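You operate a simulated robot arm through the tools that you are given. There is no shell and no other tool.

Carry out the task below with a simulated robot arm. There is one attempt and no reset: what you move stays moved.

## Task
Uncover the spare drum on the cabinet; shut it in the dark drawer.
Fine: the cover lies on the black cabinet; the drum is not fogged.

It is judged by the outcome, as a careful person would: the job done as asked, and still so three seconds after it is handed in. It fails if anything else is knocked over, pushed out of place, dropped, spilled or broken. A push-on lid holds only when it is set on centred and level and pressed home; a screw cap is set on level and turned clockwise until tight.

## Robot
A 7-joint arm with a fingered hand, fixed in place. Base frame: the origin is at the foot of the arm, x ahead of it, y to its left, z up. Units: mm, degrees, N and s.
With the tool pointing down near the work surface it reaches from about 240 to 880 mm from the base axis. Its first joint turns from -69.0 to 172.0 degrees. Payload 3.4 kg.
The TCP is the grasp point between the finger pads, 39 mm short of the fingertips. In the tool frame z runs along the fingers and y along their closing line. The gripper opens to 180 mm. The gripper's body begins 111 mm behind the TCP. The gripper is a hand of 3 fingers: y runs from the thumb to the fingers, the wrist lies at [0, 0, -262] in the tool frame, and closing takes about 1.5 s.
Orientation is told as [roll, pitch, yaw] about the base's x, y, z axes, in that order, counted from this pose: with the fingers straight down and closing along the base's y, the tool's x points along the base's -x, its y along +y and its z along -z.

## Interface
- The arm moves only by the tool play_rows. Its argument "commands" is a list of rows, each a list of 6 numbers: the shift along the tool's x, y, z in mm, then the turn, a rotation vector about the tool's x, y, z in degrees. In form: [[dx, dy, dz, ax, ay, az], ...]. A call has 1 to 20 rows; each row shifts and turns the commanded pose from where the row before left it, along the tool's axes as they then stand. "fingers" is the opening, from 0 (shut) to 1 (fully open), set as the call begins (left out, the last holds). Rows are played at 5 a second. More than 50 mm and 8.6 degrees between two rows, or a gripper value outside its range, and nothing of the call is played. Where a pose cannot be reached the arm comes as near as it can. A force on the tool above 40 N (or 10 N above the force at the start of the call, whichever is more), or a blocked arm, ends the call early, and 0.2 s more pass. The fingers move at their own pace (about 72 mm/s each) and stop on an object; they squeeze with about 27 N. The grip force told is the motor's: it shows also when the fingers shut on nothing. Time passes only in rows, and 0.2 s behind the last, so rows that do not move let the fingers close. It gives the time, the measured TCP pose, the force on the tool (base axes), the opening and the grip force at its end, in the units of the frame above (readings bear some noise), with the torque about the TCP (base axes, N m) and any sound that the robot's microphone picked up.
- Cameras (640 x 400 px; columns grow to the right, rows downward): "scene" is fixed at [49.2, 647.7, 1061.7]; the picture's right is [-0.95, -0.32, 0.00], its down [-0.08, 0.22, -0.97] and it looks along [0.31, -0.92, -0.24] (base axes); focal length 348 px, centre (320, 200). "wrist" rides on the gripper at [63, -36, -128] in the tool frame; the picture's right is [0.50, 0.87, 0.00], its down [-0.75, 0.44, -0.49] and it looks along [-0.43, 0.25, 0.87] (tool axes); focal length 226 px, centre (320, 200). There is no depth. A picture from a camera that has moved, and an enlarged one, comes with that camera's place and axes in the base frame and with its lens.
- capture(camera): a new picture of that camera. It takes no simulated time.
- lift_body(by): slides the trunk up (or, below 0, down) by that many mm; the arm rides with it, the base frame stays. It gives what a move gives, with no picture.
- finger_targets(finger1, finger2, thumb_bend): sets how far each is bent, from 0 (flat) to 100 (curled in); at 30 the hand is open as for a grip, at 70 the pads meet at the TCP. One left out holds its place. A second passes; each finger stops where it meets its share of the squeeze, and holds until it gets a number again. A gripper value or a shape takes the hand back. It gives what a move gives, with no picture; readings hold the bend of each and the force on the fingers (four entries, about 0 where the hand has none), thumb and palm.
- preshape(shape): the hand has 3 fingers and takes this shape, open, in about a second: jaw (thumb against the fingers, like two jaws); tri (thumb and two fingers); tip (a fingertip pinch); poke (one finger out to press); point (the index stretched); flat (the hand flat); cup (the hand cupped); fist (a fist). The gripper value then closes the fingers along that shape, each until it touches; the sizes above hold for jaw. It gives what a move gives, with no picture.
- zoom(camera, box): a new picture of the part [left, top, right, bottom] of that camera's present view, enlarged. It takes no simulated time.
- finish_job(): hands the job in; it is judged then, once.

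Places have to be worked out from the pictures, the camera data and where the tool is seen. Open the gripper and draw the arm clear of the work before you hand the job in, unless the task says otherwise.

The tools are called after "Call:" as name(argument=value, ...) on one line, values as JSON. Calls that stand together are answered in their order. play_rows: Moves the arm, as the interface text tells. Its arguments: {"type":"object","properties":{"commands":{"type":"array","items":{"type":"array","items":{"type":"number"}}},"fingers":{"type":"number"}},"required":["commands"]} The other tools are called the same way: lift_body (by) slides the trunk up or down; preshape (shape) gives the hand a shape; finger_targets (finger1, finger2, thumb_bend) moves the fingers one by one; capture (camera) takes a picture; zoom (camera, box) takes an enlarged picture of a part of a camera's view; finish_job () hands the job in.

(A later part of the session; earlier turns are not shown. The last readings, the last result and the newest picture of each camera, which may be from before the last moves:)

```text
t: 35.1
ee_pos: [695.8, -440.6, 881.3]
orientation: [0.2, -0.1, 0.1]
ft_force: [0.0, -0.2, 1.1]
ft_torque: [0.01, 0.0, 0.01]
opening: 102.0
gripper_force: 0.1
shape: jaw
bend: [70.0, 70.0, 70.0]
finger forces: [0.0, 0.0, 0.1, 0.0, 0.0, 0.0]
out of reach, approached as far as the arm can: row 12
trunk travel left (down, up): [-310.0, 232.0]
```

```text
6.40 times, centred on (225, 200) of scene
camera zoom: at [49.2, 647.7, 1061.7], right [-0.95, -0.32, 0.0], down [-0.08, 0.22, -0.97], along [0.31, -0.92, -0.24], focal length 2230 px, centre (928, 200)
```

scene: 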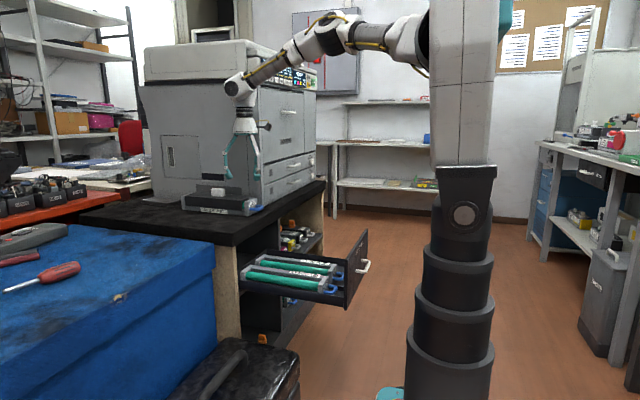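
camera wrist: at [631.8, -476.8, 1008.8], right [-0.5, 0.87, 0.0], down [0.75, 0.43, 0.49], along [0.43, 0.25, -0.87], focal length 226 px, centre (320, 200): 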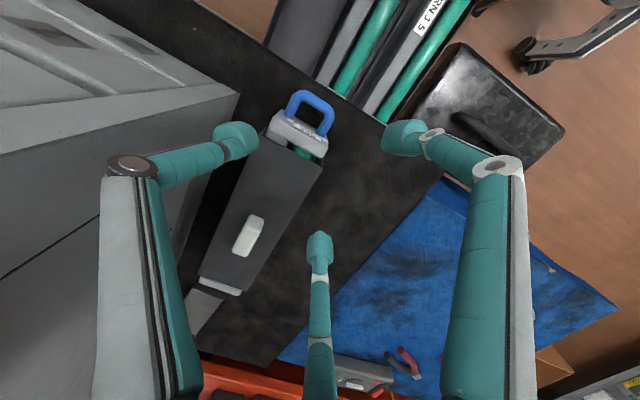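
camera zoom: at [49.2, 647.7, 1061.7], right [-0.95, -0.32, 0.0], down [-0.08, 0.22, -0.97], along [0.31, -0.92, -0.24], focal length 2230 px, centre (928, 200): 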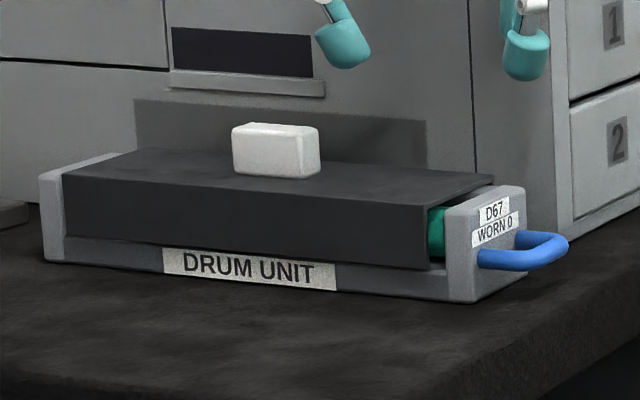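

The handle gap is too narrow for a fingertip, so I'll straddle the covered unit and grip its sides instead. I'll centre the hand at y≈-446 and lower the trunk so the fingertips come down either side of the unit near its front end.

Call:
play_rows(commands=[[0, -6, 0, 0, 0, 0], [0, 0, 0, 0, 0, 0]])

Call:
lift_body(by=-90)

Call:
capture(camera="wrist")

Call:
zoom(camera="scene", box=[175, 150, 295, 230])

```text
t: 35.7
ee_pos: [696.2, -446.4, 880.6]
orientation: [0.1, -0.1, 0.0]
ft_force: [-0.2, 1.0, 0.1]
ft_torque: [0.0, 0.01, 0.02]
opening: 102.1
gripper_force: 0.0
shape: jaw
bend: [70.0, 70.0, 70.0]
finger forces: [0.0, 0.0, 0.1, 0.0, 0.0, 0.0]
trunk travel left (down, up): [-310.0, 232.0]
```

```text
t: 36.9
ee_pos: [695.3, -446.9, 790.5]
orientation: [0.0, -0.1, 0.1]
ft_force: [-0.4, -0.4, 1.5]
ft_torque: [-0.04, -0.01, 0.01]
opening: 103.4
gripper_force: 0.1
shape: jaw
bend: [70.0, 70.0, 69.0]
finger forces: [0.1, 0.1, 0.0, 0.1, 0.4, 0.0]
trunk travel left (down, up): [-220.0, 322.0]
```

```text
taken
camera wrist: at [631.2, -482.1, 919.2], right [-0.5, 0.87, 0.0], down [0.75, 0.43, 0.49], along [0.43, 0.25, -0.87], focal length 226 px, centre (320, 200)
```

wrist: 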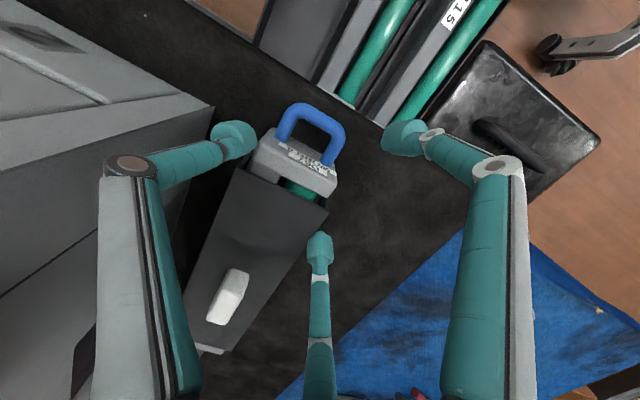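

```text
5.00 times, centred on (235, 190) of scene
camera zoom: at [49.2, 647.7, 1061.7], right [-0.95, -0.32, 0.0], down [-0.08, 0.22, -0.97], along [0.31, -0.92, -0.24], focal length 1742 px, centre (745, 250)
```

zoom: 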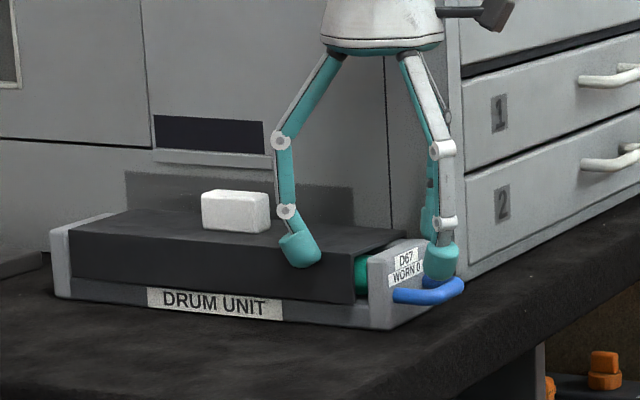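

The thumb shows a faint force (0.4 N) and was pushed back slightly, so it may be brushing the cover's corner. I'll look closely before moving.

Call:
zoom(camera="wrist", box=[170, 90, 350, 250])

Call:
zoom(camera="scene", box=[215, 175, 275, 215])

```text
2.50 times, centred on (260, 170) of wrist
camera zoom: at [631.2, -482.1, 919.2], right [-0.5, 0.87, 0.0], down [0.75, 0.43, 0.49], along [0.43, 0.25, -0.87], focal length 565 px, centre (470, 275)
```

zoom: 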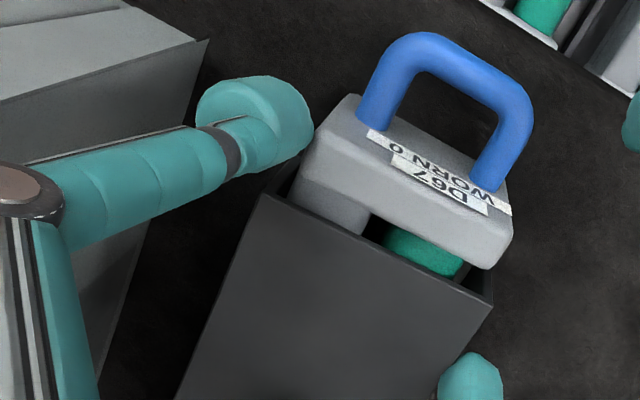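

```text
10.00 times, centred on (245, 195) of scene
camera zoom: at [49.2, 647.7, 1061.7], right [-0.95, -0.32, 0.0], down [-0.08, 0.22, -0.97], along [0.31, -0.92, -0.24], focal length 3485 px, centre (1070, 250)
```

zoom: 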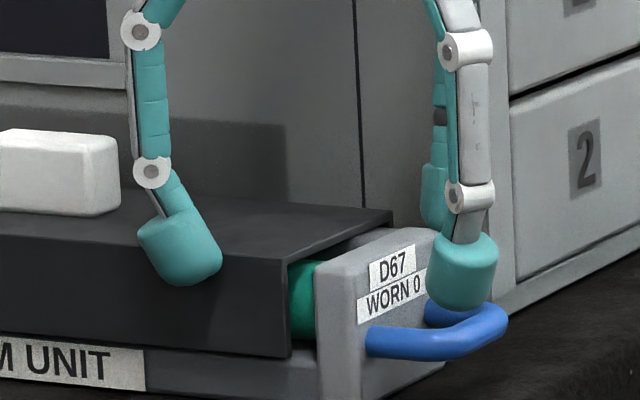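

The thumb is just beside the near end block, which is closer than I assumed because the fingertip caps are about 25 mm wide. Before deciding on a grasp, I'll look at the drawer slot in this view to see how much room it leaves.

Call:
zoom(camera="wrist", box=[240, 0, 520, 140])

Call:
capture(camera="scene")

```text
2.29 times, centred on (380, 70) of wrist
camera zoom: at [631.2, -482.1, 919.2], right [-0.5, 0.87, 0.0], down [0.75, 0.43, 0.49], along [0.43, 0.25, -0.87], focal length 517 px, centre (183, 497)
```

zoom: 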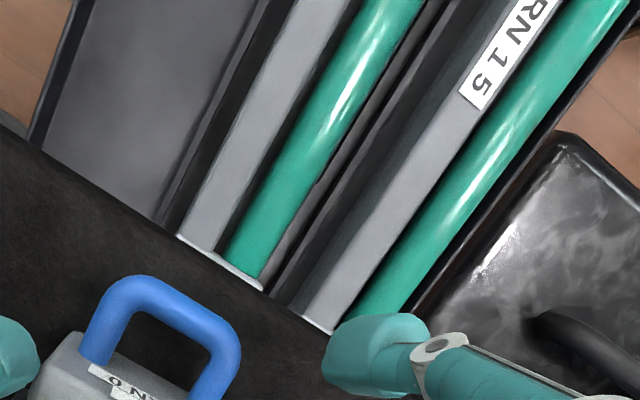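

```text
taken
```

scene: 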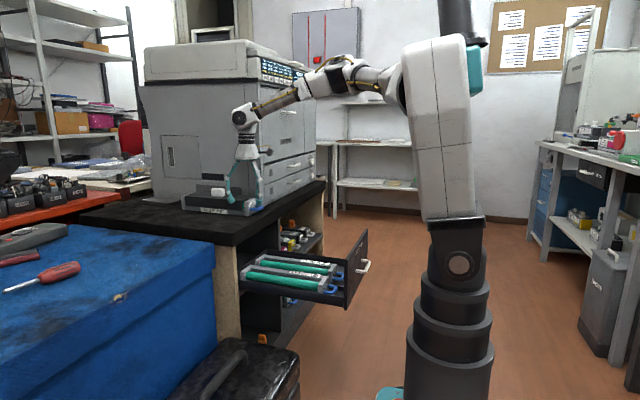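

I'll zoom in further on the empty slot's side wall to get its true width.

Call:
zoom(camera="wrist", box=[240, 0, 340, 100])

Call:
zoom(camera="scene", box=[230, 225, 380, 315])

```text
4.00 times, centred on (290, 50) of wrist
camera zoom: at [631.2, -482.1, 919.2], right [-0.5, 0.87, 0.0], down [0.75, 0.43, 0.49], along [0.43, 0.25, -0.87], focal length 904 px, centre (440, 800)
```

zoom: 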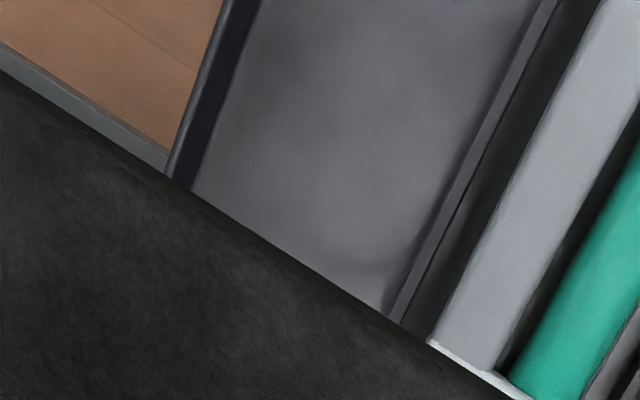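

```text
4.27 times, centred on (305, 270) of scene
camera zoom: at [49.2, 647.7, 1061.7], right [-0.95, -0.32, 0.0], down [-0.08, 0.22, -0.97], along [0.31, -0.92, -0.24], focal length 1487 px, centre (384, -99)
```

zoom: 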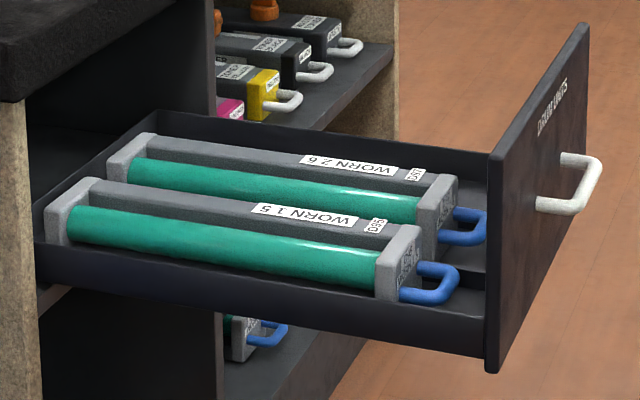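

Looking closer, the drawer side walls and ribs are low, about 15 mm. The base under the cover is about 66 mm wide and the slot about 85 mm. So gripping the low base lip across the middle and setting it down gently should work.

I'll test how far out the arm really reaches with the tool down, starting by rising a little.

Call:
play_rows(commands=[[0, 8, -25, 0, 0, 0], [0, 0, -25, 0, 0, 0], [-30, 0, 0, 0, 0, 0], [-30, 0, 0, 0, 0, 0], [-30, 0, 0, 0, 0, 0], [-30, 0, 0, 0, 0, 0], [0, 0, 0, 0, 0, 0]])

Call:
capture(camera="scene")

Call:
capture(camera="wrist")

```text
t: 38.5
ee_pos: [760.5, -436.5, 846.0]
orientation: [0.2, 0.0, 0.0]
ft_force: [-0.4, -0.1, 0.3]
ft_torque: [0.01, -0.03, -0.04]
opening: 102.4
gripper_force: 0.1
shape: jaw
bend: [70.0, 70.0, 70.0]
finger forces: [0.0, 0.0, 0.0, 0.0, 0.0, 0.1]
out of reach, approached as far as the arm can: row 5, 6
trunk travel left (down, up): [-220.0, 322.0]
```

```text
taken
```

scene: 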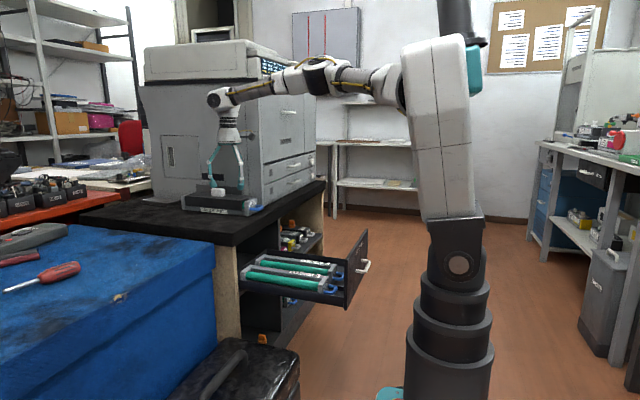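

```text
taken
camera wrist: at [696.8, -472.2, 974.0], right [-0.5, 0.87, 0.0], down [0.75, 0.43, 0.49], along [0.43, 0.25, -0.87], focal length 226 px, centre (320, 200)
```

wrist: 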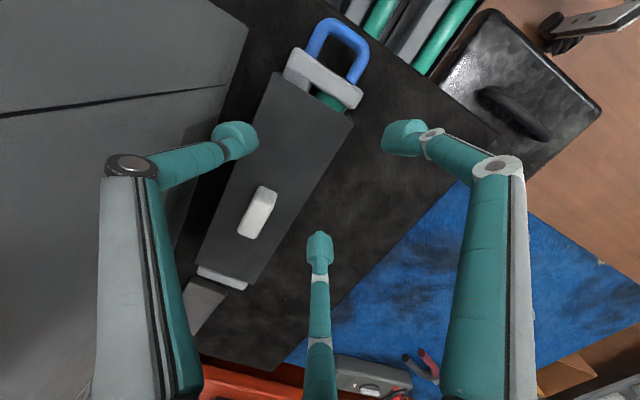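

Tool-down reach is about 880 mm at this height. I'll grip the covered unit by its sides near x≈750 and slide it towards me and away from the printer. First I'll open wider, centre the hand, and come down astride the cover.

Call:
play_rows(commands=[[10, -7.5, 0, 0, 0, 0], [0, 0, 0, 0, 0, 0], [0, 0, 0, 0, 0, 0], [0, 0, 28, 0, 0, 0], [0, 0, 28, 0, 0, 0], [0, 0, 28, 0, 0, 0], [0, 0, 0, 0, 0, 0]], fingers=0.72)

Call:
capture(camera="wrist")

Call:
zoom(camera="scene", box=[165, 140, 285, 225])

```text
t: 40.1
ee_pos: [737.2, -438.7, 767.2]
orientation: [0.0, 0.0, 0.0]
ft_force: [0.6, 0.0, 0.1]
ft_torque: [-0.01, -0.01, 0.05]
opening: 129.4
gripper_force: 0.1
shape: jaw
bend: [62.0, 62.0, 62.0]
finger forces: [0.0, 0.1, 0.1, 0.0, 0.0, 0.0]
out of reach, approached as far as the arm can: row 5, 6
trunk travel left (down, up): [-220.0, 322.0]
```

```text
taken
camera wrist: at [673.4, -474.5, 895.3], right [-0.5, 0.87, 0.0], down [0.75, 0.43, 0.49], along [0.43, 0.25, -0.87], focal length 226 px, centre (320, 200)
```

wrist: 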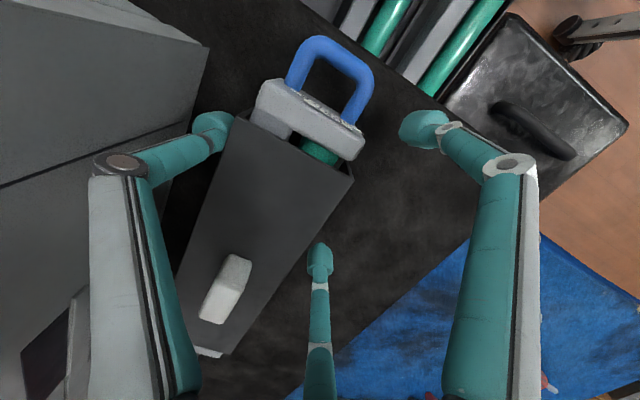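

```text
4.71 times, centred on (225, 182) of scene
camera zoom: at [49.2, 647.7, 1061.7], right [-0.95, -0.32, 0.0], down [-0.08, 0.22, -0.97], along [0.31, -0.92, -0.24], focal length 1640 px, centre (767, 282)
```

zoom: 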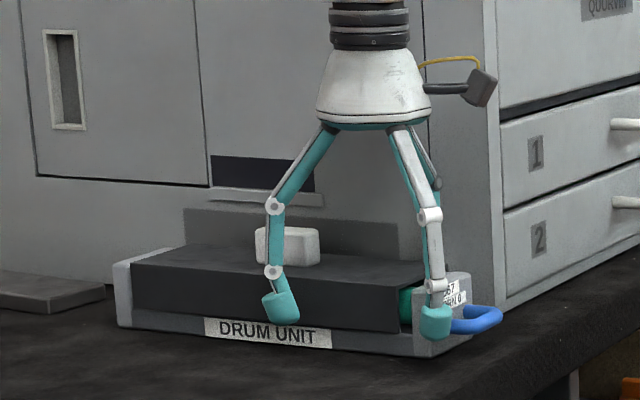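

The hand is astride the cover with no contact forces. I'll nudge 3 mm to centre it and close on the cover's sides.

Call:
play_rows(commands=[[0, -3.5, 0, 0, 0, 0], [0, 0, 0, 0, 0, 0]])

Call:
play_rows(commands=[[0, 0, 0, 0, 0, 0], [0, 0, 0, 0, 0, 0], [0, 0, 0, 0, 0, 0], [0, 0, 0, 0, 0, 0]], fingers=0.3)

Call:
capture(camera="wrist")

Call:
zoom(camera="scene", box=[165, 140, 285, 225])

```text
t: 40.7
ee_pos: [737.2, -441.8, 766.9]
orientation: [0.1, 0.0, 0.0]
ft_force: [0.3, 0.5, -0.1]
ft_torque: [0.03, 0.02, 0.01]
opening: 129.6
gripper_force: 0.0
shape: jaw
bend: [62.0, 62.0, 62.0]
finger forces: [0.0, 0.0, 0.0, 0.1, 0.0, 0.0]
trunk travel left (down, up): [-220.0, 322.0]
```

```text
t: 41.7
ee_pos: [737.3, -442.4, 766.7]
orientation: [0.1, 0.0, 0.0]
ft_force: [-0.6, 1.2, -1.4]
ft_torque: [-0.07, 0.03, 0.26]
opening: 78.9
gripper_force: 26.3
shape: jaw
bend: [73.0, 73.0, 69.0]
finger forces: [31.1, 17.3, 0.1, 0.0, 31.7, 0.0]
trunk travel left (down, up): [-220.0, 322.0]
```

```text
taken
camera wrist: at [673.1, -477.7, 895.2], right [-0.5, 0.87, 0.0], down [0.75, 0.43, 0.49], along [0.43, 0.25, -0.87], focal length 226 px, centre (320, 200)
```

wrist: 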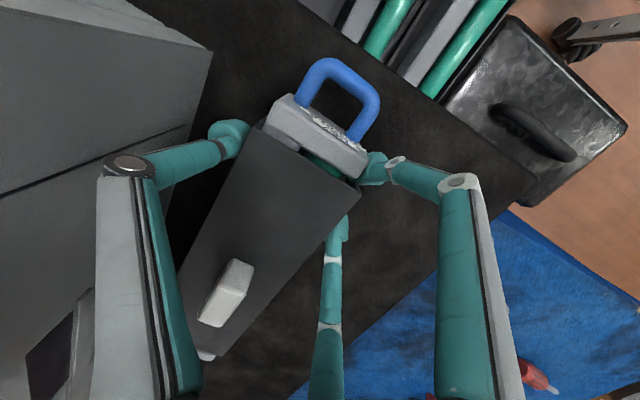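

```text
4.71 times, centred on (225, 182) of scene
camera zoom: at [49.2, 647.7, 1061.7], right [-0.95, -0.32, 0.0], down [-0.08, 0.22, -0.97], along [0.31, -0.92, -0.24], focal length 1640 px, centre (767, 282)
```

zoom: 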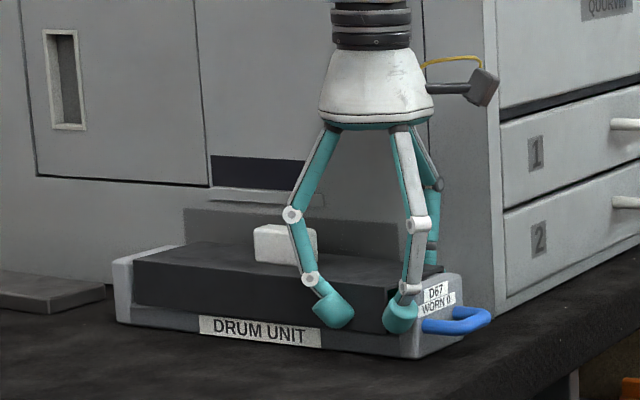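

The sides are gripped (about 31 N at the thumb). Now I'll slide the unit along the cabinet top towards the robot and slightly away from the printer, at constant height.

Call:
play_rows(commands=[[12, 2.5, 0, 0, 0, 0], [12, 2.5, 0, 0, 0, 0], [12, 2.5, 0, 0, 0, 0], [12, 2.5, 0, 0, 0, 0], [12, 2.5, 0, 0, 0, 0], [12, 2.5, 0, 0, 0, 0], [12, 2.5, 0, 0, 0, 0], [12, 2.5, 0, 0, 0, 0]])

Call:
capture(camera="wrist")

Call:
zoom(camera="scene", box=[165, 140, 305, 235])

```text
t: 43.5
ee_pos: [636.9, -424.3, 766.5]
orientation: [0.1, 0.1, -0.1]
ft_force: [-0.8, 0.7, -1.5]
ft_torque: [-0.08, -0.05, 0.05]
opening: 78.0
gripper_force: 26.8
shape: jaw
bend: [73.0, 73.0, 69.0]
finger forces: [32.5, 17.6, 0.0, 0.0, 32.4, 0.1]
trunk travel left (down, up): [-220.0, 322.0]
```

```text
taken
camera wrist: at [573.9, -459.9, 895.4], right [-0.5, 0.87, 0.0], down [0.76, 0.43, 0.49], along [0.43, 0.25, -0.87], focal length 226 px, centre (320, 200)
```

wrist: 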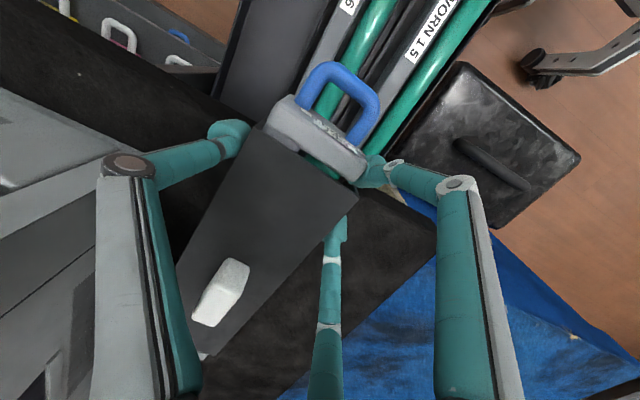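

```text
4.21 times, centred on (235, 188) of scene
camera zoom: at [49.2, 647.7, 1061.7], right [-0.95, -0.32, 0.0], down [-0.08, 0.22, -0.97], along [0.31, -0.92, -0.24], focal length 1467 px, centre (678, 253)
```

zoom: 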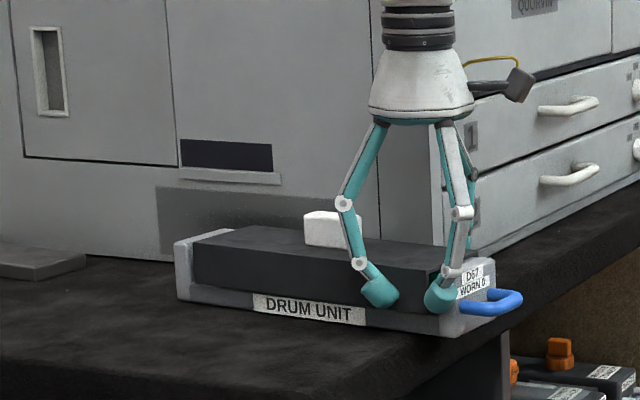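

The unit slid about 100 mm. Its near end now overhangs the cabinet edge slightly, while its centre at x≈737 stays well on top. It has yawed about -5.5°, so I'll turn it straight while I still hold it, and then check.

Call:
play_rows(commands=[[0, 0, 0, 0, 0, -2.0], [0, 0, 0, 0, 0, -2.0], [0, 0, 0, 0, 0, -2.0], [0, 0, 0, 0, 0, 0]])

Call:
zoom(camera="wrist", box=[160, 40, 420, 380])

```text
t: 44.5
ee_pos: [640.1, -424.2, 766.1]
orientation: [0.0, 0.1, 6.0]
ft_force: [-2.8, -1.7, -2.2]
ft_torque: [-0.21, -0.06, -0.41]
opening: 77.5
gripper_force: 26.9
shape: jaw
bend: [73.0, 73.0, 69.0]
finger forces: [32.8, 17.8, 0.0, 0.1, 35.1, 0.0]
trunk travel left (down, up): [-220.0, 322.0]
```

```text
1.18 times, centred on (290, 210) of wrist
camera zoom: at [579.8, -466.3, 895.0], right [-0.59, 0.81, 0.0], down [0.7, 0.51, 0.49], along [0.4, 0.29, -0.87], focal length 266 px, centre (355, 188)
```

zoom: 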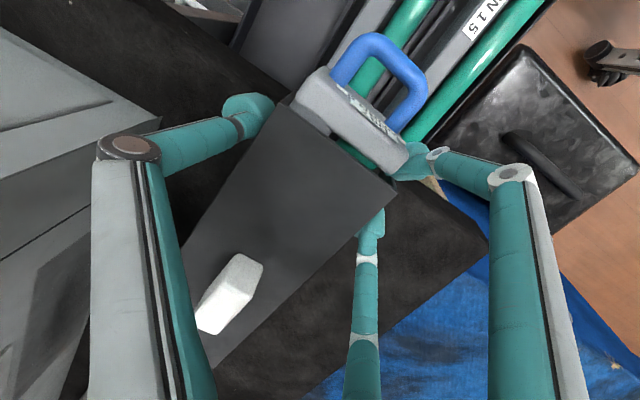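

Turning it may have slipped a little, so I'll check the unit's real yaw with the scene camera.

Call:
zoom(camera="scene", box=[195, 175, 285, 230])

```text
7.11 times, centred on (240, 202) of scene
camera zoom: at [49.2, 647.7, 1061.7], right [-0.95, -0.32, 0.0], down [-0.08, 0.22, -0.97], along [0.31, -0.92, -0.24], focal length 2478 px, centre (889, 182)
```

zoom: 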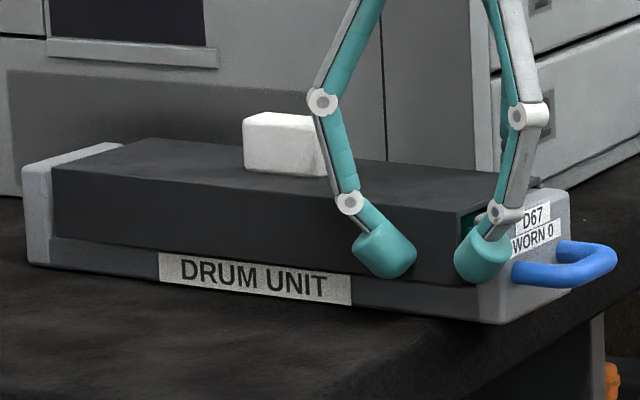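

The unit is at about -4° yaw, which I can handle. I'll release, rise and look from above to locate the knob and unit precisely.

Call:
play_rows(commands=[[0, 0, 0, 0, 0, 0], [0, 0, 0, 0, 0, 0], [0, 0, -30, 0, 0, 0], [0, 0, -40, 0, 0, 0], [0, 0, -40, 0, 0, 0], [0, 0, 0, 0, 0, 0]], fingers=0.72)

Call:
capture(camera="wrist")

Call:
zoom(camera="scene", box=[195, 175, 285, 230])

```text
t: 45.9
ee_pos: [640.2, -425.3, 877.4]
orientation: [0.0, 0.1, 6.0]
ft_force: [0.3, 0.4, -0.4]
ft_torque: [-0.01, 0.05, 0.04]
opening: 129.3
gripper_force: 0.0
shape: jaw
bend: [62.0, 62.0, 62.0]
finger forces: [0.1, 0.0, 0.0, 0.0, 0.0, 0.0]
trunk travel left (down, up): [-220.0, 322.0]
```

```text
taken
camera wrist: at [581.1, -467.0, 1005.4], right [-0.59, 0.81, 0.0], down [0.71, 0.51, 0.49], along [0.4, 0.29, -0.87], focal length 226 px, centre (320, 200)
```

wrist: 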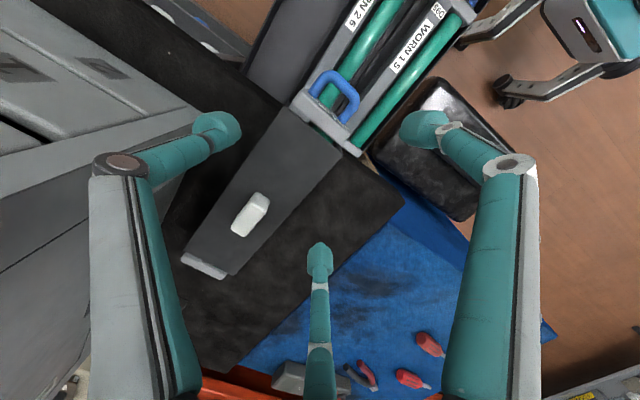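

```text
7.11 times, centred on (240, 202) of scene
camera zoom: at [49.2, 647.7, 1061.7], right [-0.95, -0.32, 0.0], down [-0.08, 0.22, -0.97], along [0.31, -0.92, -0.24], focal length 2478 px, centre (889, 182)
```

zoom: 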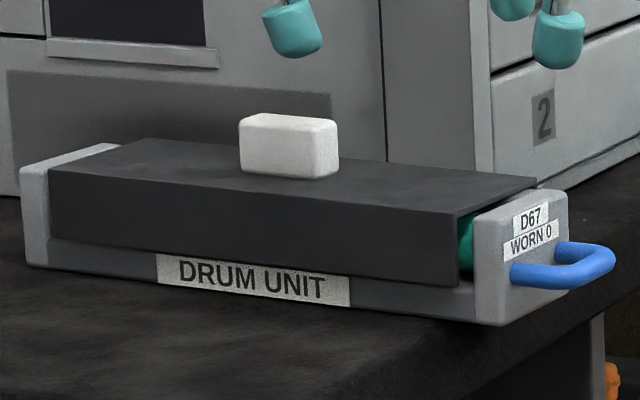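

I'll zoom in on the covered unit from this clean overhead view.

Call:
zoom(camera="wrist", box=[170, 60, 370, 290])

```text
1.74 times, centred on (270, 175) of wrist
camera zoom: at [581.1, -467.0, 1005.4], right [-0.59, 0.81, 0.0], down [0.71, 0.51, 0.49], along [0.4, 0.29, -0.87], focal length 393 px, centre (407, 244)
```

zoom: 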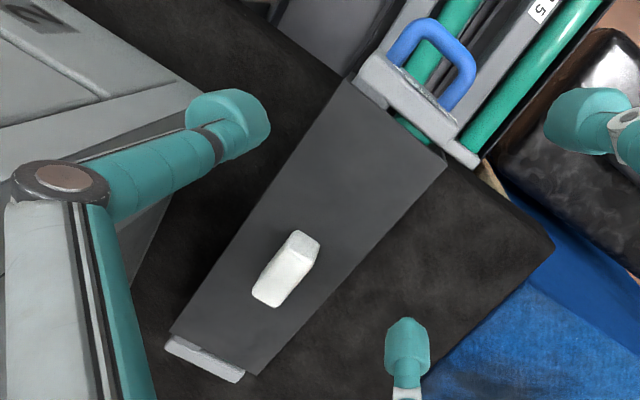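

Located: the cover and knob centre is at about (755, -445), the unit's yaw is about -3°, and the unit centre is at about (756, -447). To get the most reach at low height I'll raise the hand, align the yaw, and lower the trunk to 0.

Call:
play_rows(commands=[[0, 0, -40, 0, 0, 4.5], [0, 0, -40, 0, 0, 4.5], [0, 0, -40, 0, 0, 0], [0, 0, 0, 0, 0, 0]], fingers=0.45)

Call:
lift_body(by=-165)

```text
t: 46.9
ee_pos: [639.7, -424.3, 994.4]
orientation: [-0.1, 0.2, -3.1]
ft_force: [-0.5, -0.7, 0.5]
ft_torque: [-0.02, 0.03, -0.03]
opening: 81.4
gripper_force: 0.0
shape: jaw
bend: [71.0, 71.0, 73.0]
finger forces: [0.1, 0.0, 0.1, 0.1, 0.1, 0.1]
trunk travel left (down, up): [-220.0, 322.0]
```

```text
t: 48.8
ee_pos: [638.4, -423.1, 834.0]
orientation: [0.0, -0.1, -3.0]
ft_force: [-0.7, -0.1, -0.9]
ft_torque: [0.01, 0.02, 0.03]
opening: 81.5
gripper_force: 0.1
shape: jaw
bend: [71.0, 71.0, 73.0]
finger forces: [0.0, 0.0, 0.0, 0.0, 0.0, 0.0]
trunk travel left (down, up): [-55.0, 487.0]
```

The hand is at z=834 with the trunk near 0. I'll move over the knob and check alignment before lowering.

Call:
play_rows(commands=[[-29.1, -0.7, 0, 0, 0, 0], [-29.1, -0.7, 0, 0, 0, 0], [-29.1, -0.7, 0, 0, 0, 0], [-29.1, -0.7, 0, 0, 0, 0], [0, 0, 0, 0, 0, 0]])

Call:
capture(camera="wrist")

Call:
zoom(camera="scene", box=[165, 140, 285, 225])

```text
t: 50.0
ee_pos: [753.7, -435.1, 833.8]
orientation: [0.1, 0.1, -3.0]
ft_force: [-0.4, 1.0, 0.8]
ft_torque: [-0.02, 0.0, 0.0]
opening: 81.4
gripper_force: 0.1
shape: jaw
bend: [71.0, 71.0, 73.0]
finger forces: [0.0, 0.0, 0.1, 0.1, 0.0, 0.0]
trunk travel left (down, up): [-55.0, 487.0]
```

```text
taken
camera wrist: at [689.3, -466.1, 961.9], right [-0.45, 0.89, 0.0], down [0.78, 0.39, 0.49], along [0.44, 0.22, -0.87], focal length 226 px, centre (320, 200)
```

wrist: 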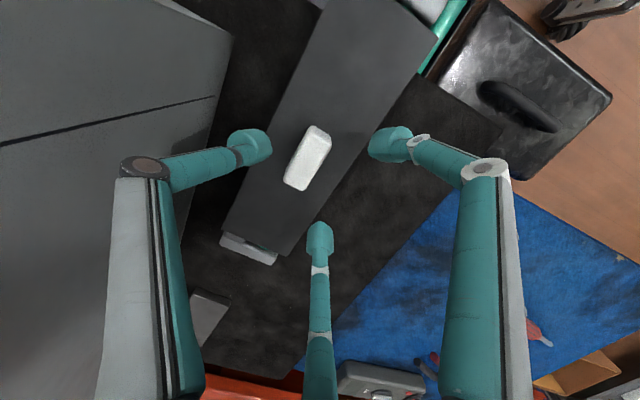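

```text
4.71 times, centred on (225, 182) of scene
camera zoom: at [49.2, 647.7, 1061.7], right [-0.95, -0.32, 0.0], down [-0.08, 0.22, -0.97], along [0.31, -0.92, -0.24], focal length 1640 px, centre (767, 282)
```

zoom: 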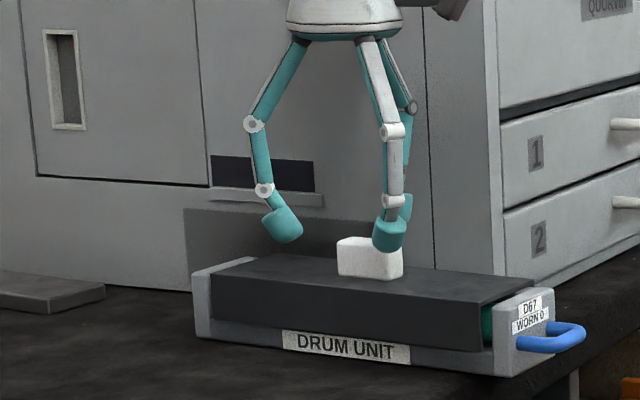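

The knob at about (752, -448) sits between the thumb and fingers. I'll lower to it and close.

Call:
play_rows(commands=[[0, 0, 17, 0, 0, 0], [0, 0, 17, 0, 0, 0], [0, 0, 0, 0, 0, 0]])

Call:
play_rows(commands=[[0, 0, 0, 0, 0, 0], [0, 0, 0, 0, 0, 0], [0, 0, 0, 0, 0, 0], [0, 0, 0, 0, 0, 0], [0, 0, 0, 0, 0, 0]], fingers=0)

Call:
capture(camera="wrist")

Call:
zoom(camera="scene", box=[165, 140, 285, 225])

```text
t: 50.8
ee_pos: [754.1, -434.5, 800.7]
orientation: [0.1, 0.0, -3.0]
ft_force: [0.2, -0.4, 3.2]
ft_torque: [0.09, -0.04, -0.01]
opening: 81.5
gripper_force: 0.1
shape: jaw
bend: [71.0, 71.0, 73.0]
finger forces: [1.6, 1.4, 0.0, 0.0, 0.1, 0.0]
trunk travel left (down, up): [-55.0, 487.0]
```

```text
t: 52.0
ee_pos: [755.0, -433.9, 799.8]
orientation: [0.0, -0.2, -3.1]
ft_force: [1.0, -6.1, 9.8]
ft_torque: [-0.65, 0.04, 0.04]
opening: 18.4
gripper_force: 27.3
shape: jaw
bend: [74.0, 74.0, 70.0]
finger forces: [18.2, 18.2, 0.0, 0.0, 47.4, 0.1]
trunk travel left (down, up): [-55.0, 487.0]
```

```text
taken
camera wrist: at [688.7, -466.0, 928.3], right [-0.45, 0.89, 0.0], down [0.78, 0.39, 0.49], along [0.44, 0.22, -0.87], focal length 226 px, centre (320, 200)
```

wrist: 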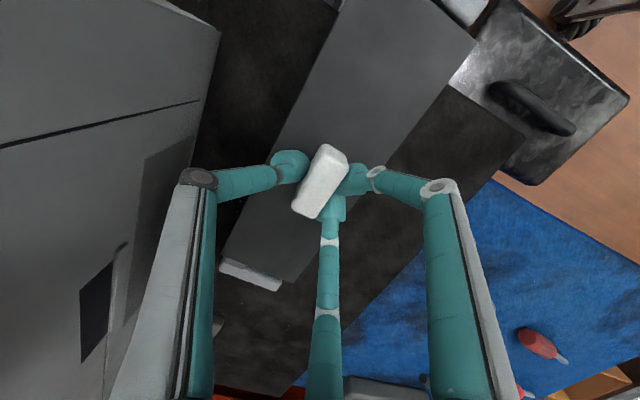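

```text
4.71 times, centred on (225, 182) of scene
camera zoom: at [49.2, 647.7, 1061.7], right [-0.95, -0.32, 0.0], down [-0.08, 0.22, -0.97], along [0.31, -0.92, -0.24], focal length 1640 px, centre (767, 282)
```

zoom: 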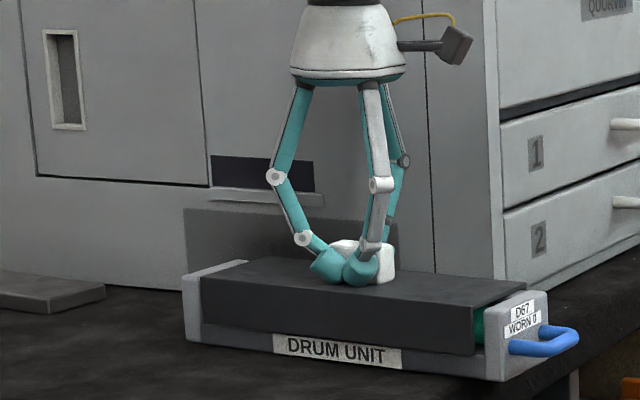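

The knob is held firmly. Now I'll lift the cover straight up 60 mm and check that only the cover comes.

Call:
play_rows(commands=[[0, 0, -25, 0, 0, 0], [0, 0, -35, 0, 0, 0]])

Call:
capture(camera="wrist")

Call:
zoom(camera="scene", box=[165, 140, 285, 225])

```text
t: 52.6
ee_pos: [755.9, -429.5, 858.6]
orientation: [-0.1, 0.0, -3.0]
ft_force: [0.2, -0.5, -0.9]
ft_torque: [-0.02, -0.01, 0.0]
opening: 16.1
gripper_force: 27.0
shape: jaw
bend: [74.0, 74.0, 69.0]
finger forces: [21.3, 21.4, 0.1, 0.0, 30.8, 0.0]
trunk travel left (down, up): [-55.0, 487.0]
```

```text
taken
camera wrist: at [690.0, -462.4, 986.8], right [-0.45, 0.89, 0.0], down [0.78, 0.4, 0.49], along [0.44, 0.22, -0.87], focal length 226 px, centre (320, 200)
```

wrist: 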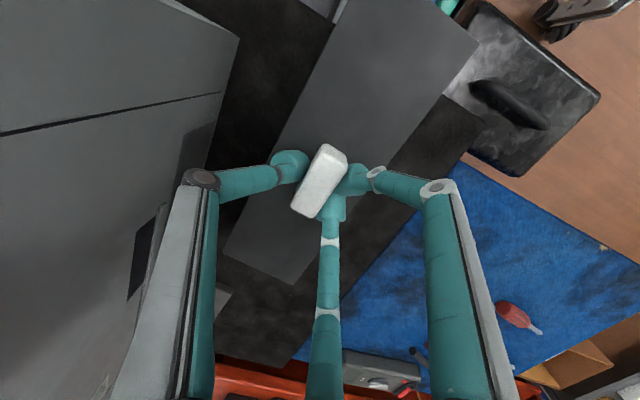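

```text
4.71 times, centred on (225, 182) of scene
camera zoom: at [49.2, 647.7, 1061.7], right [-0.95, -0.32, 0.0], down [-0.08, 0.22, -0.97], along [0.31, -0.92, -0.24], focal length 1640 px, centre (767, 282)
```

zoom: 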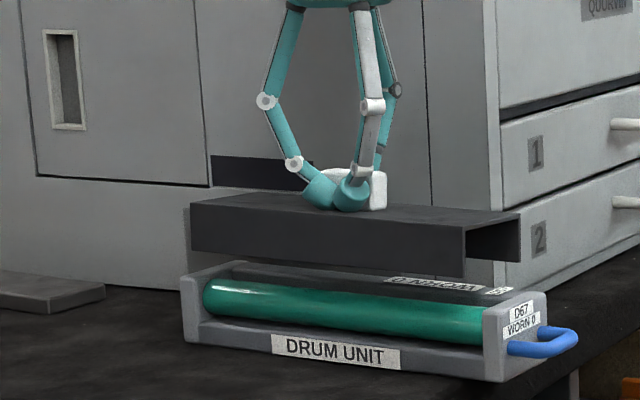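

Only the cover came up, and the green drum is exposed, so from here I'll move quickly. I'm carrying the cover about 120 mm towards +y and lowering it onto the cabinet top.

Call:
play_rows(commands=[[-8.2, 40.6, 0, 0, 0, 0], [-8.2, 40.6, 0, 0, 0, 0], [-8.2, 40.6, 0, 0, 0, 0], [0, 0, 32, 0, 0, 0], [0, 0, 30, 0, 0, 0], [0, 0, 13, 0, 0, 0]])

Call:
zoom(camera="scene", box=[145, 150, 285, 245])

Call:
capture(camera="wrist")

```text
t: 54.0
ee_pos: [786.9, -311.7, 785.4]
orientation: [0.1, 0.1, -2.9]
ft_force: [0.0, 0.0, -0.6]
ft_torque: [-0.03, 0.01, -0.01]
opening: 15.8
gripper_force: 27.7
shape: jaw
bend: [74.0, 74.0, 68.0]
finger forces: [21.6, 21.7, 0.1, 0.1, 30.9, 0.0]
trunk travel left (down, up): [-55.0, 487.0]
```

```text
4.21 times, centred on (215, 198) of scene
camera zoom: at [49.2, 647.7, 1061.7], right [-0.95, -0.32, 0.0], down [-0.08, 0.22, -0.97], along [0.31, -0.92, -0.24], focal length 1467 px, centre (762, 210)
```

zoom: 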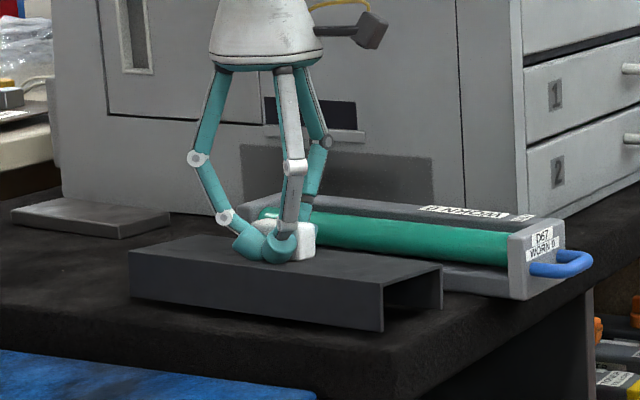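

```text
taken
camera wrist: at [721.3, -344.4, 913.1], right [-0.45, 0.89, 0.0], down [0.78, 0.39, 0.49], along [0.44, 0.22, -0.87], focal length 226 px, centre (320, 200)
```

wrist: 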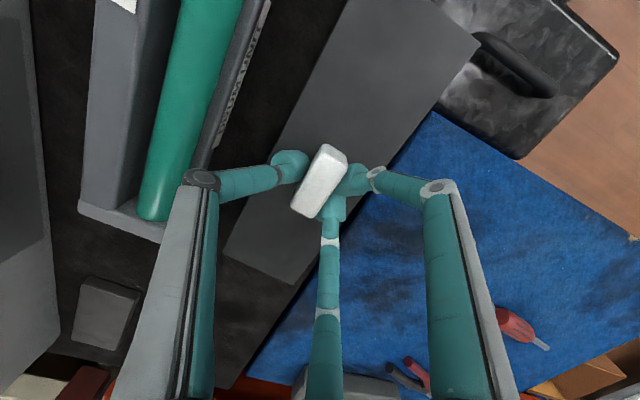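

The cover is just above the cabinet top, well inside its edges (x≈675–920, y≈-287 on its outer side). I'll lower the last few millimetres.

Call:
play_rows(commands=[[0, 0, 4, 0, 0, 0]])

Call:
play_rows(commands=[[0, 0, 0, 0, 0, 0], [0, 0, -20, 0, 0, 0], [0, 0, -40, 0, 0, 0], [10, -33, -10, 0, 0, 0], [10, -38, 0, 0, 0, 0], [10, -38, 0, 0, 0, 0]], fingers=0.72)

Call:
capture(camera="wrist")

Call:
zoom(camera="scene", box=[145, 150, 285, 245])

```text
t: 54.4
ee_pos: [786.8, -311.5, 781.1]
orientation: [0.2, 0.0, -3.0]
ft_force: [-0.1, 0.9, 1.7]
ft_torque: [-0.01, -0.02, 0.01]
opening: 16.2
gripper_force: 26.8
shape: jaw
bend: [74.0, 74.0, 69.0]
finger forces: [22.0, 22.0, 0.0, 0.0, 30.8, 0.0]
trunk travel left (down, up): [-55.0, 487.0]
```

```text
t: 55.8
ee_pos: [751.1, -421.4, 850.3]
orientation: [0.1, 0.1, -2.9]
ft_force: [0.1, 0.0, 1.0]
ft_torque: [-0.03, 0.01, -0.02]
opening: 129.2
gripper_force: 0.0
shape: jaw
bend: [62.0, 62.0, 62.0]
finger forces: [0.0, 0.1, 0.0, 0.0, 0.1, 0.1]
trunk travel left (down, up): [-55.0, 487.0]
```

```text
taken
camera wrist: at [686.5, -453.8, 977.9], right [-0.45, 0.89, 0.0], down [0.78, 0.39, 0.49], along [0.44, 0.23, -0.87], focal length 226 px, centre (320, 200)
```

wrist: 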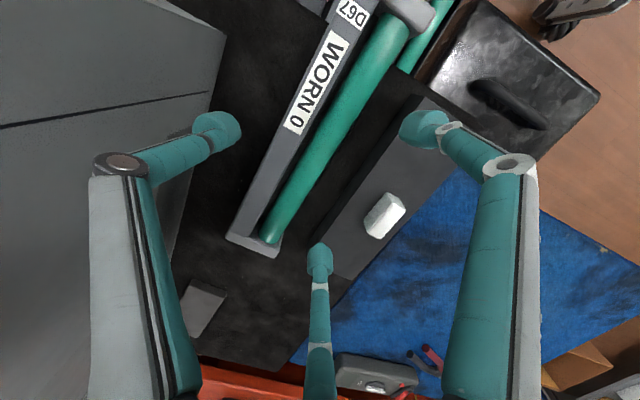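

```text
4.21 times, centred on (215, 198) of scene
camera zoom: at [49.2, 647.7, 1061.7], right [-0.95, -0.32, 0.0], down [-0.08, 0.22, -0.97], along [0.31, -0.92, -0.24], focal length 1467 px, centre (762, 210)
```

zoom: 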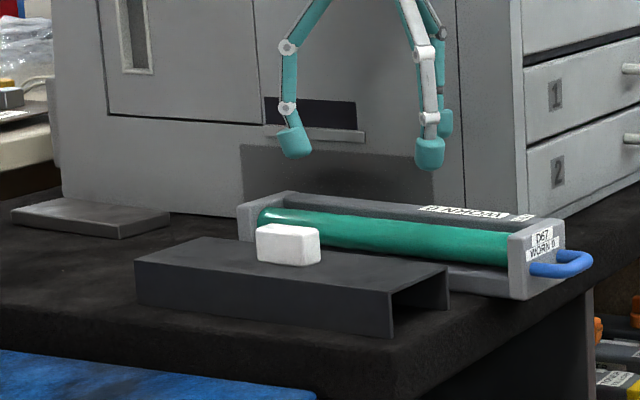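

The cover is resting on the cabinet. I need an exact fix on the exposed unit before gripping, so I'll zoom in (no simulated time passes).

Call:
zoom(camera="wrist", box=[190, 0, 450, 280])

Call:
zoom(camera="scene", box=[190, 185, 280, 240])

```text
1.43 times, centred on (320, 140) of wrist
camera zoom: at [686.5, -453.8, 977.9], right [-0.45, 0.89, 0.0], down [0.78, 0.39, 0.49], along [0.44, 0.23, -0.87], focal length 323 px, centre (320, 286)
```

zoom: 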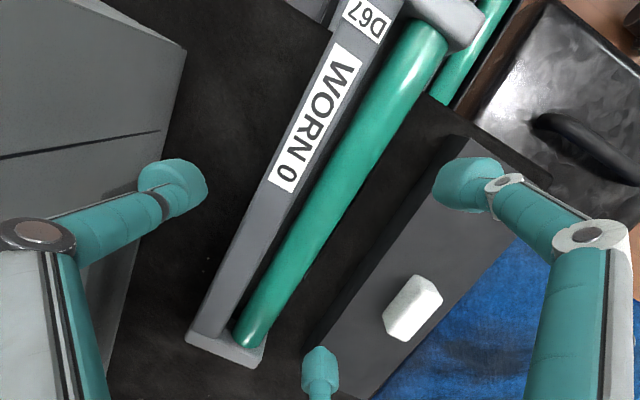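

```text
7.11 times, centred on (235, 212) of scene
camera zoom: at [49.2, 647.7, 1061.7], right [-0.95, -0.32, 0.0], down [-0.08, 0.22, -0.97], along [0.31, -0.92, -0.24], focal length 2478 px, centre (924, 111)
```

zoom: 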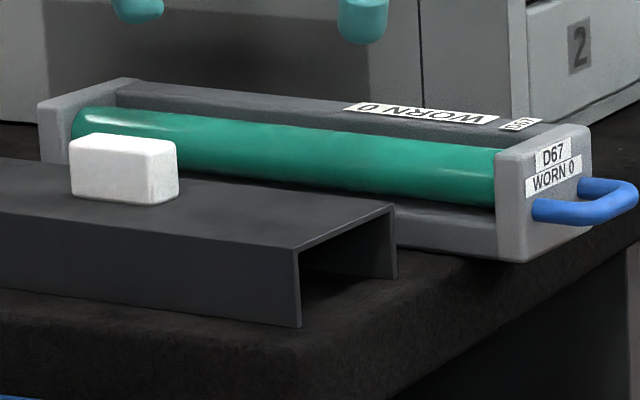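

The unit's centre is at about (760, -435), with base sides at about y=-468 and -402. The cover's near side is at about -372, so the fingers have a gap of about 30 mm. I'll narrow the opening, line up at y≈-417.5, and stop just above for a check.

Call:
play_rows(commands=[[-8.7, 4.4, 25, 0, 0, 0], [0, 0, 25, 0, 0, 0]], fingers=0.585)

Call:
capture(camera="wrist")

Call:
zoom(camera="scene", box=[165, 140, 285, 235])

```text
t: 56.4
ee_pos: [758.9, -418.0, 798.2]
orientation: [0.1, 0.0, -3.0]
ft_force: [0.3, -0.6, 0.0]
ft_torque: [0.0, 0.01, 0.01]
opening: 105.8
gripper_force: 0.1
shape: jaw
bend: [69.0, 69.0, 69.0]
finger forces: [0.0, 0.0, 0.1, 0.1, 0.1, 0.0]
trunk travel left (down, up): [-55.0, 487.0]
```

```text
taken
camera wrist: at [693.9, -450.5, 926.6], right [-0.45, 0.89, 0.0], down [0.78, 0.39, 0.49], along [0.44, 0.22, -0.87], focal length 226 px, centre (320, 200)
```

wrist: 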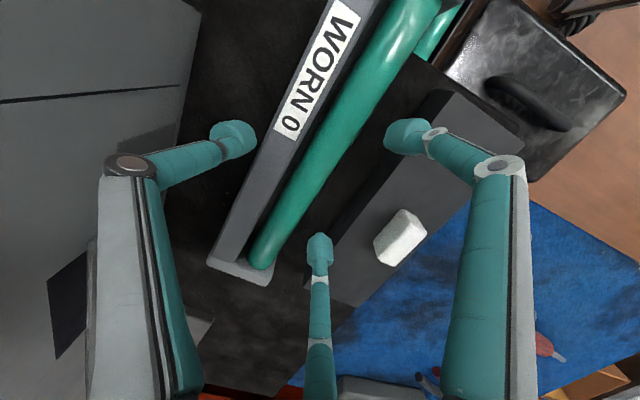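

```text
4.21 times, centred on (225, 188) of scene
camera zoom: at [49.2, 647.7, 1061.7], right [-0.95, -0.32, 0.0], down [-0.08, 0.22, -0.97], along [0.31, -0.92, -0.24], focal length 1467 px, centre (720, 253)
```

zoom: 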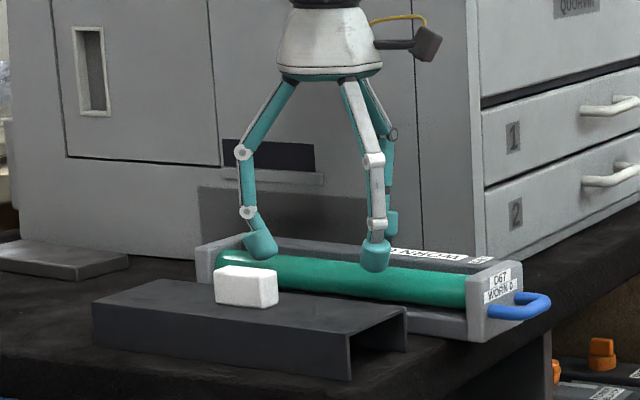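

Clearances look workable, with the thumb about 5 mm off the spine and the fingers 3–8 mm off the drum side. I'll yaw 2° more to even them out, descend to the lip and close.

Call:
play_rows(commands=[[0, 0, 12, 0, 0, 2], [0, 0, 22, 0, 0, 0], [0, 0, 22, 0, 0, 0]])

Call:
capture(camera="wrist")

Call:
zoom(camera="scene", box=[165, 140, 285, 235])

```text
t: 57.2
ee_pos: [760.8, -417.3, 741.4]
orientation: [0.1, 0.0, -5.2]
ft_force: [0.3, 0.6, -0.1]
ft_torque: [0.03, -0.02, 0.0]
opening: 106.0
gripper_force: 0.1
shape: jaw
bend: [69.0, 69.0, 69.0]
finger forces: [0.0, 0.0, 0.0, 0.1, 0.1, 0.0]
trunk travel left (down, up): [-55.0, 487.0]
```

```text
taken
camera wrist: at [693.7, -447.4, 869.8], right [-0.42, 0.91, 0.0], down [0.79, 0.37, 0.49], along [0.45, 0.21, -0.87], focal length 226 px, centre (320, 200)
```

wrist: 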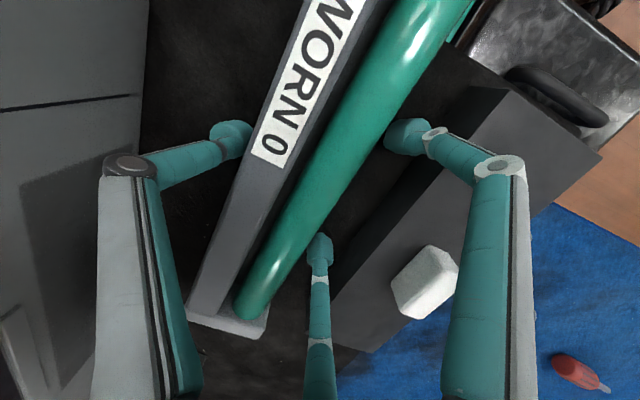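

```text
4.21 times, centred on (225, 188) of scene
camera zoom: at [49.2, 647.7, 1061.7], right [-0.95, -0.32, 0.0], down [-0.08, 0.22, -0.97], along [0.31, -0.92, -0.24], focal length 1467 px, centre (720, 253)
```

zoom: 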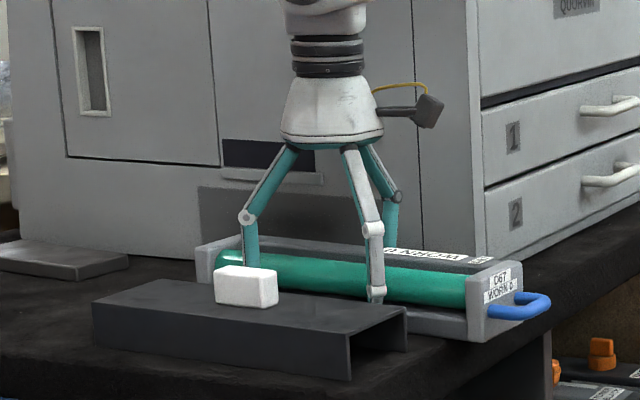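

The hand is astride the unit with no contact. I'll close on the base lip.

Call:
play_rows(commands=[[0, 0, 0, 0, 0, 0], [0, 0, 0, 0, 0, 0], [0, 0, 0, 0, 0, 0]], fingers=0)

Call:
capture(camera="wrist")

Call:
zoom(camera="scene", box=[165, 140, 285, 235])

```text
t: 58.0
ee_pos: [760.5, -416.2, 743.4]
orientation: [0.0, 0.0, -5.0]
ft_force: [0.4, -0.2, 0.0]
ft_torque: [-0.07, -0.01, 0.08]
opening: 67.8
gripper_force: 27.5
shape: jaw
bend: [74.0, 74.0, 70.0]
finger forces: [17.3, 16.0, 0.0, 0.0, 32.2, 0.0]
trunk travel left (down, up): [-55.0, 487.0]
```

```text
taken
camera wrist: at [693.5, -447.0, 870.3], right [-0.42, 0.91, 0.0], down [0.79, 0.37, 0.49], along [0.45, 0.21, -0.87], focal length 226 px, centre (320, 200)
```

wrist: 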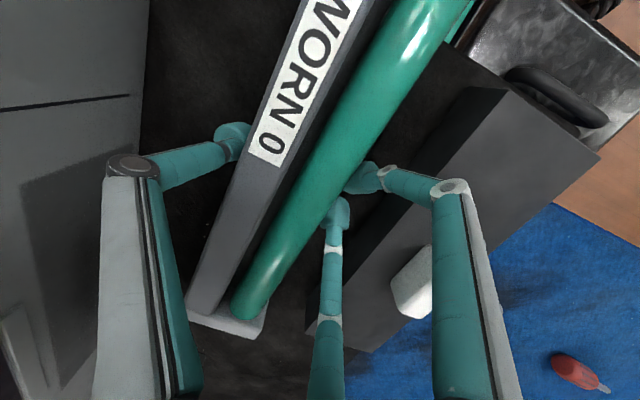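

```text
4.21 times, centred on (225, 188) of scene
camera zoom: at [49.2, 647.7, 1061.7], right [-0.95, -0.32, 0.0], down [-0.08, 0.22, -0.97], along [0.31, -0.92, -0.24], focal length 1467 px, centre (720, 253)
```

zoom: 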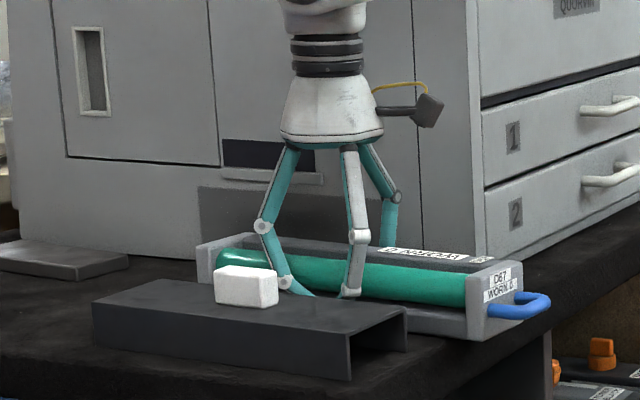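

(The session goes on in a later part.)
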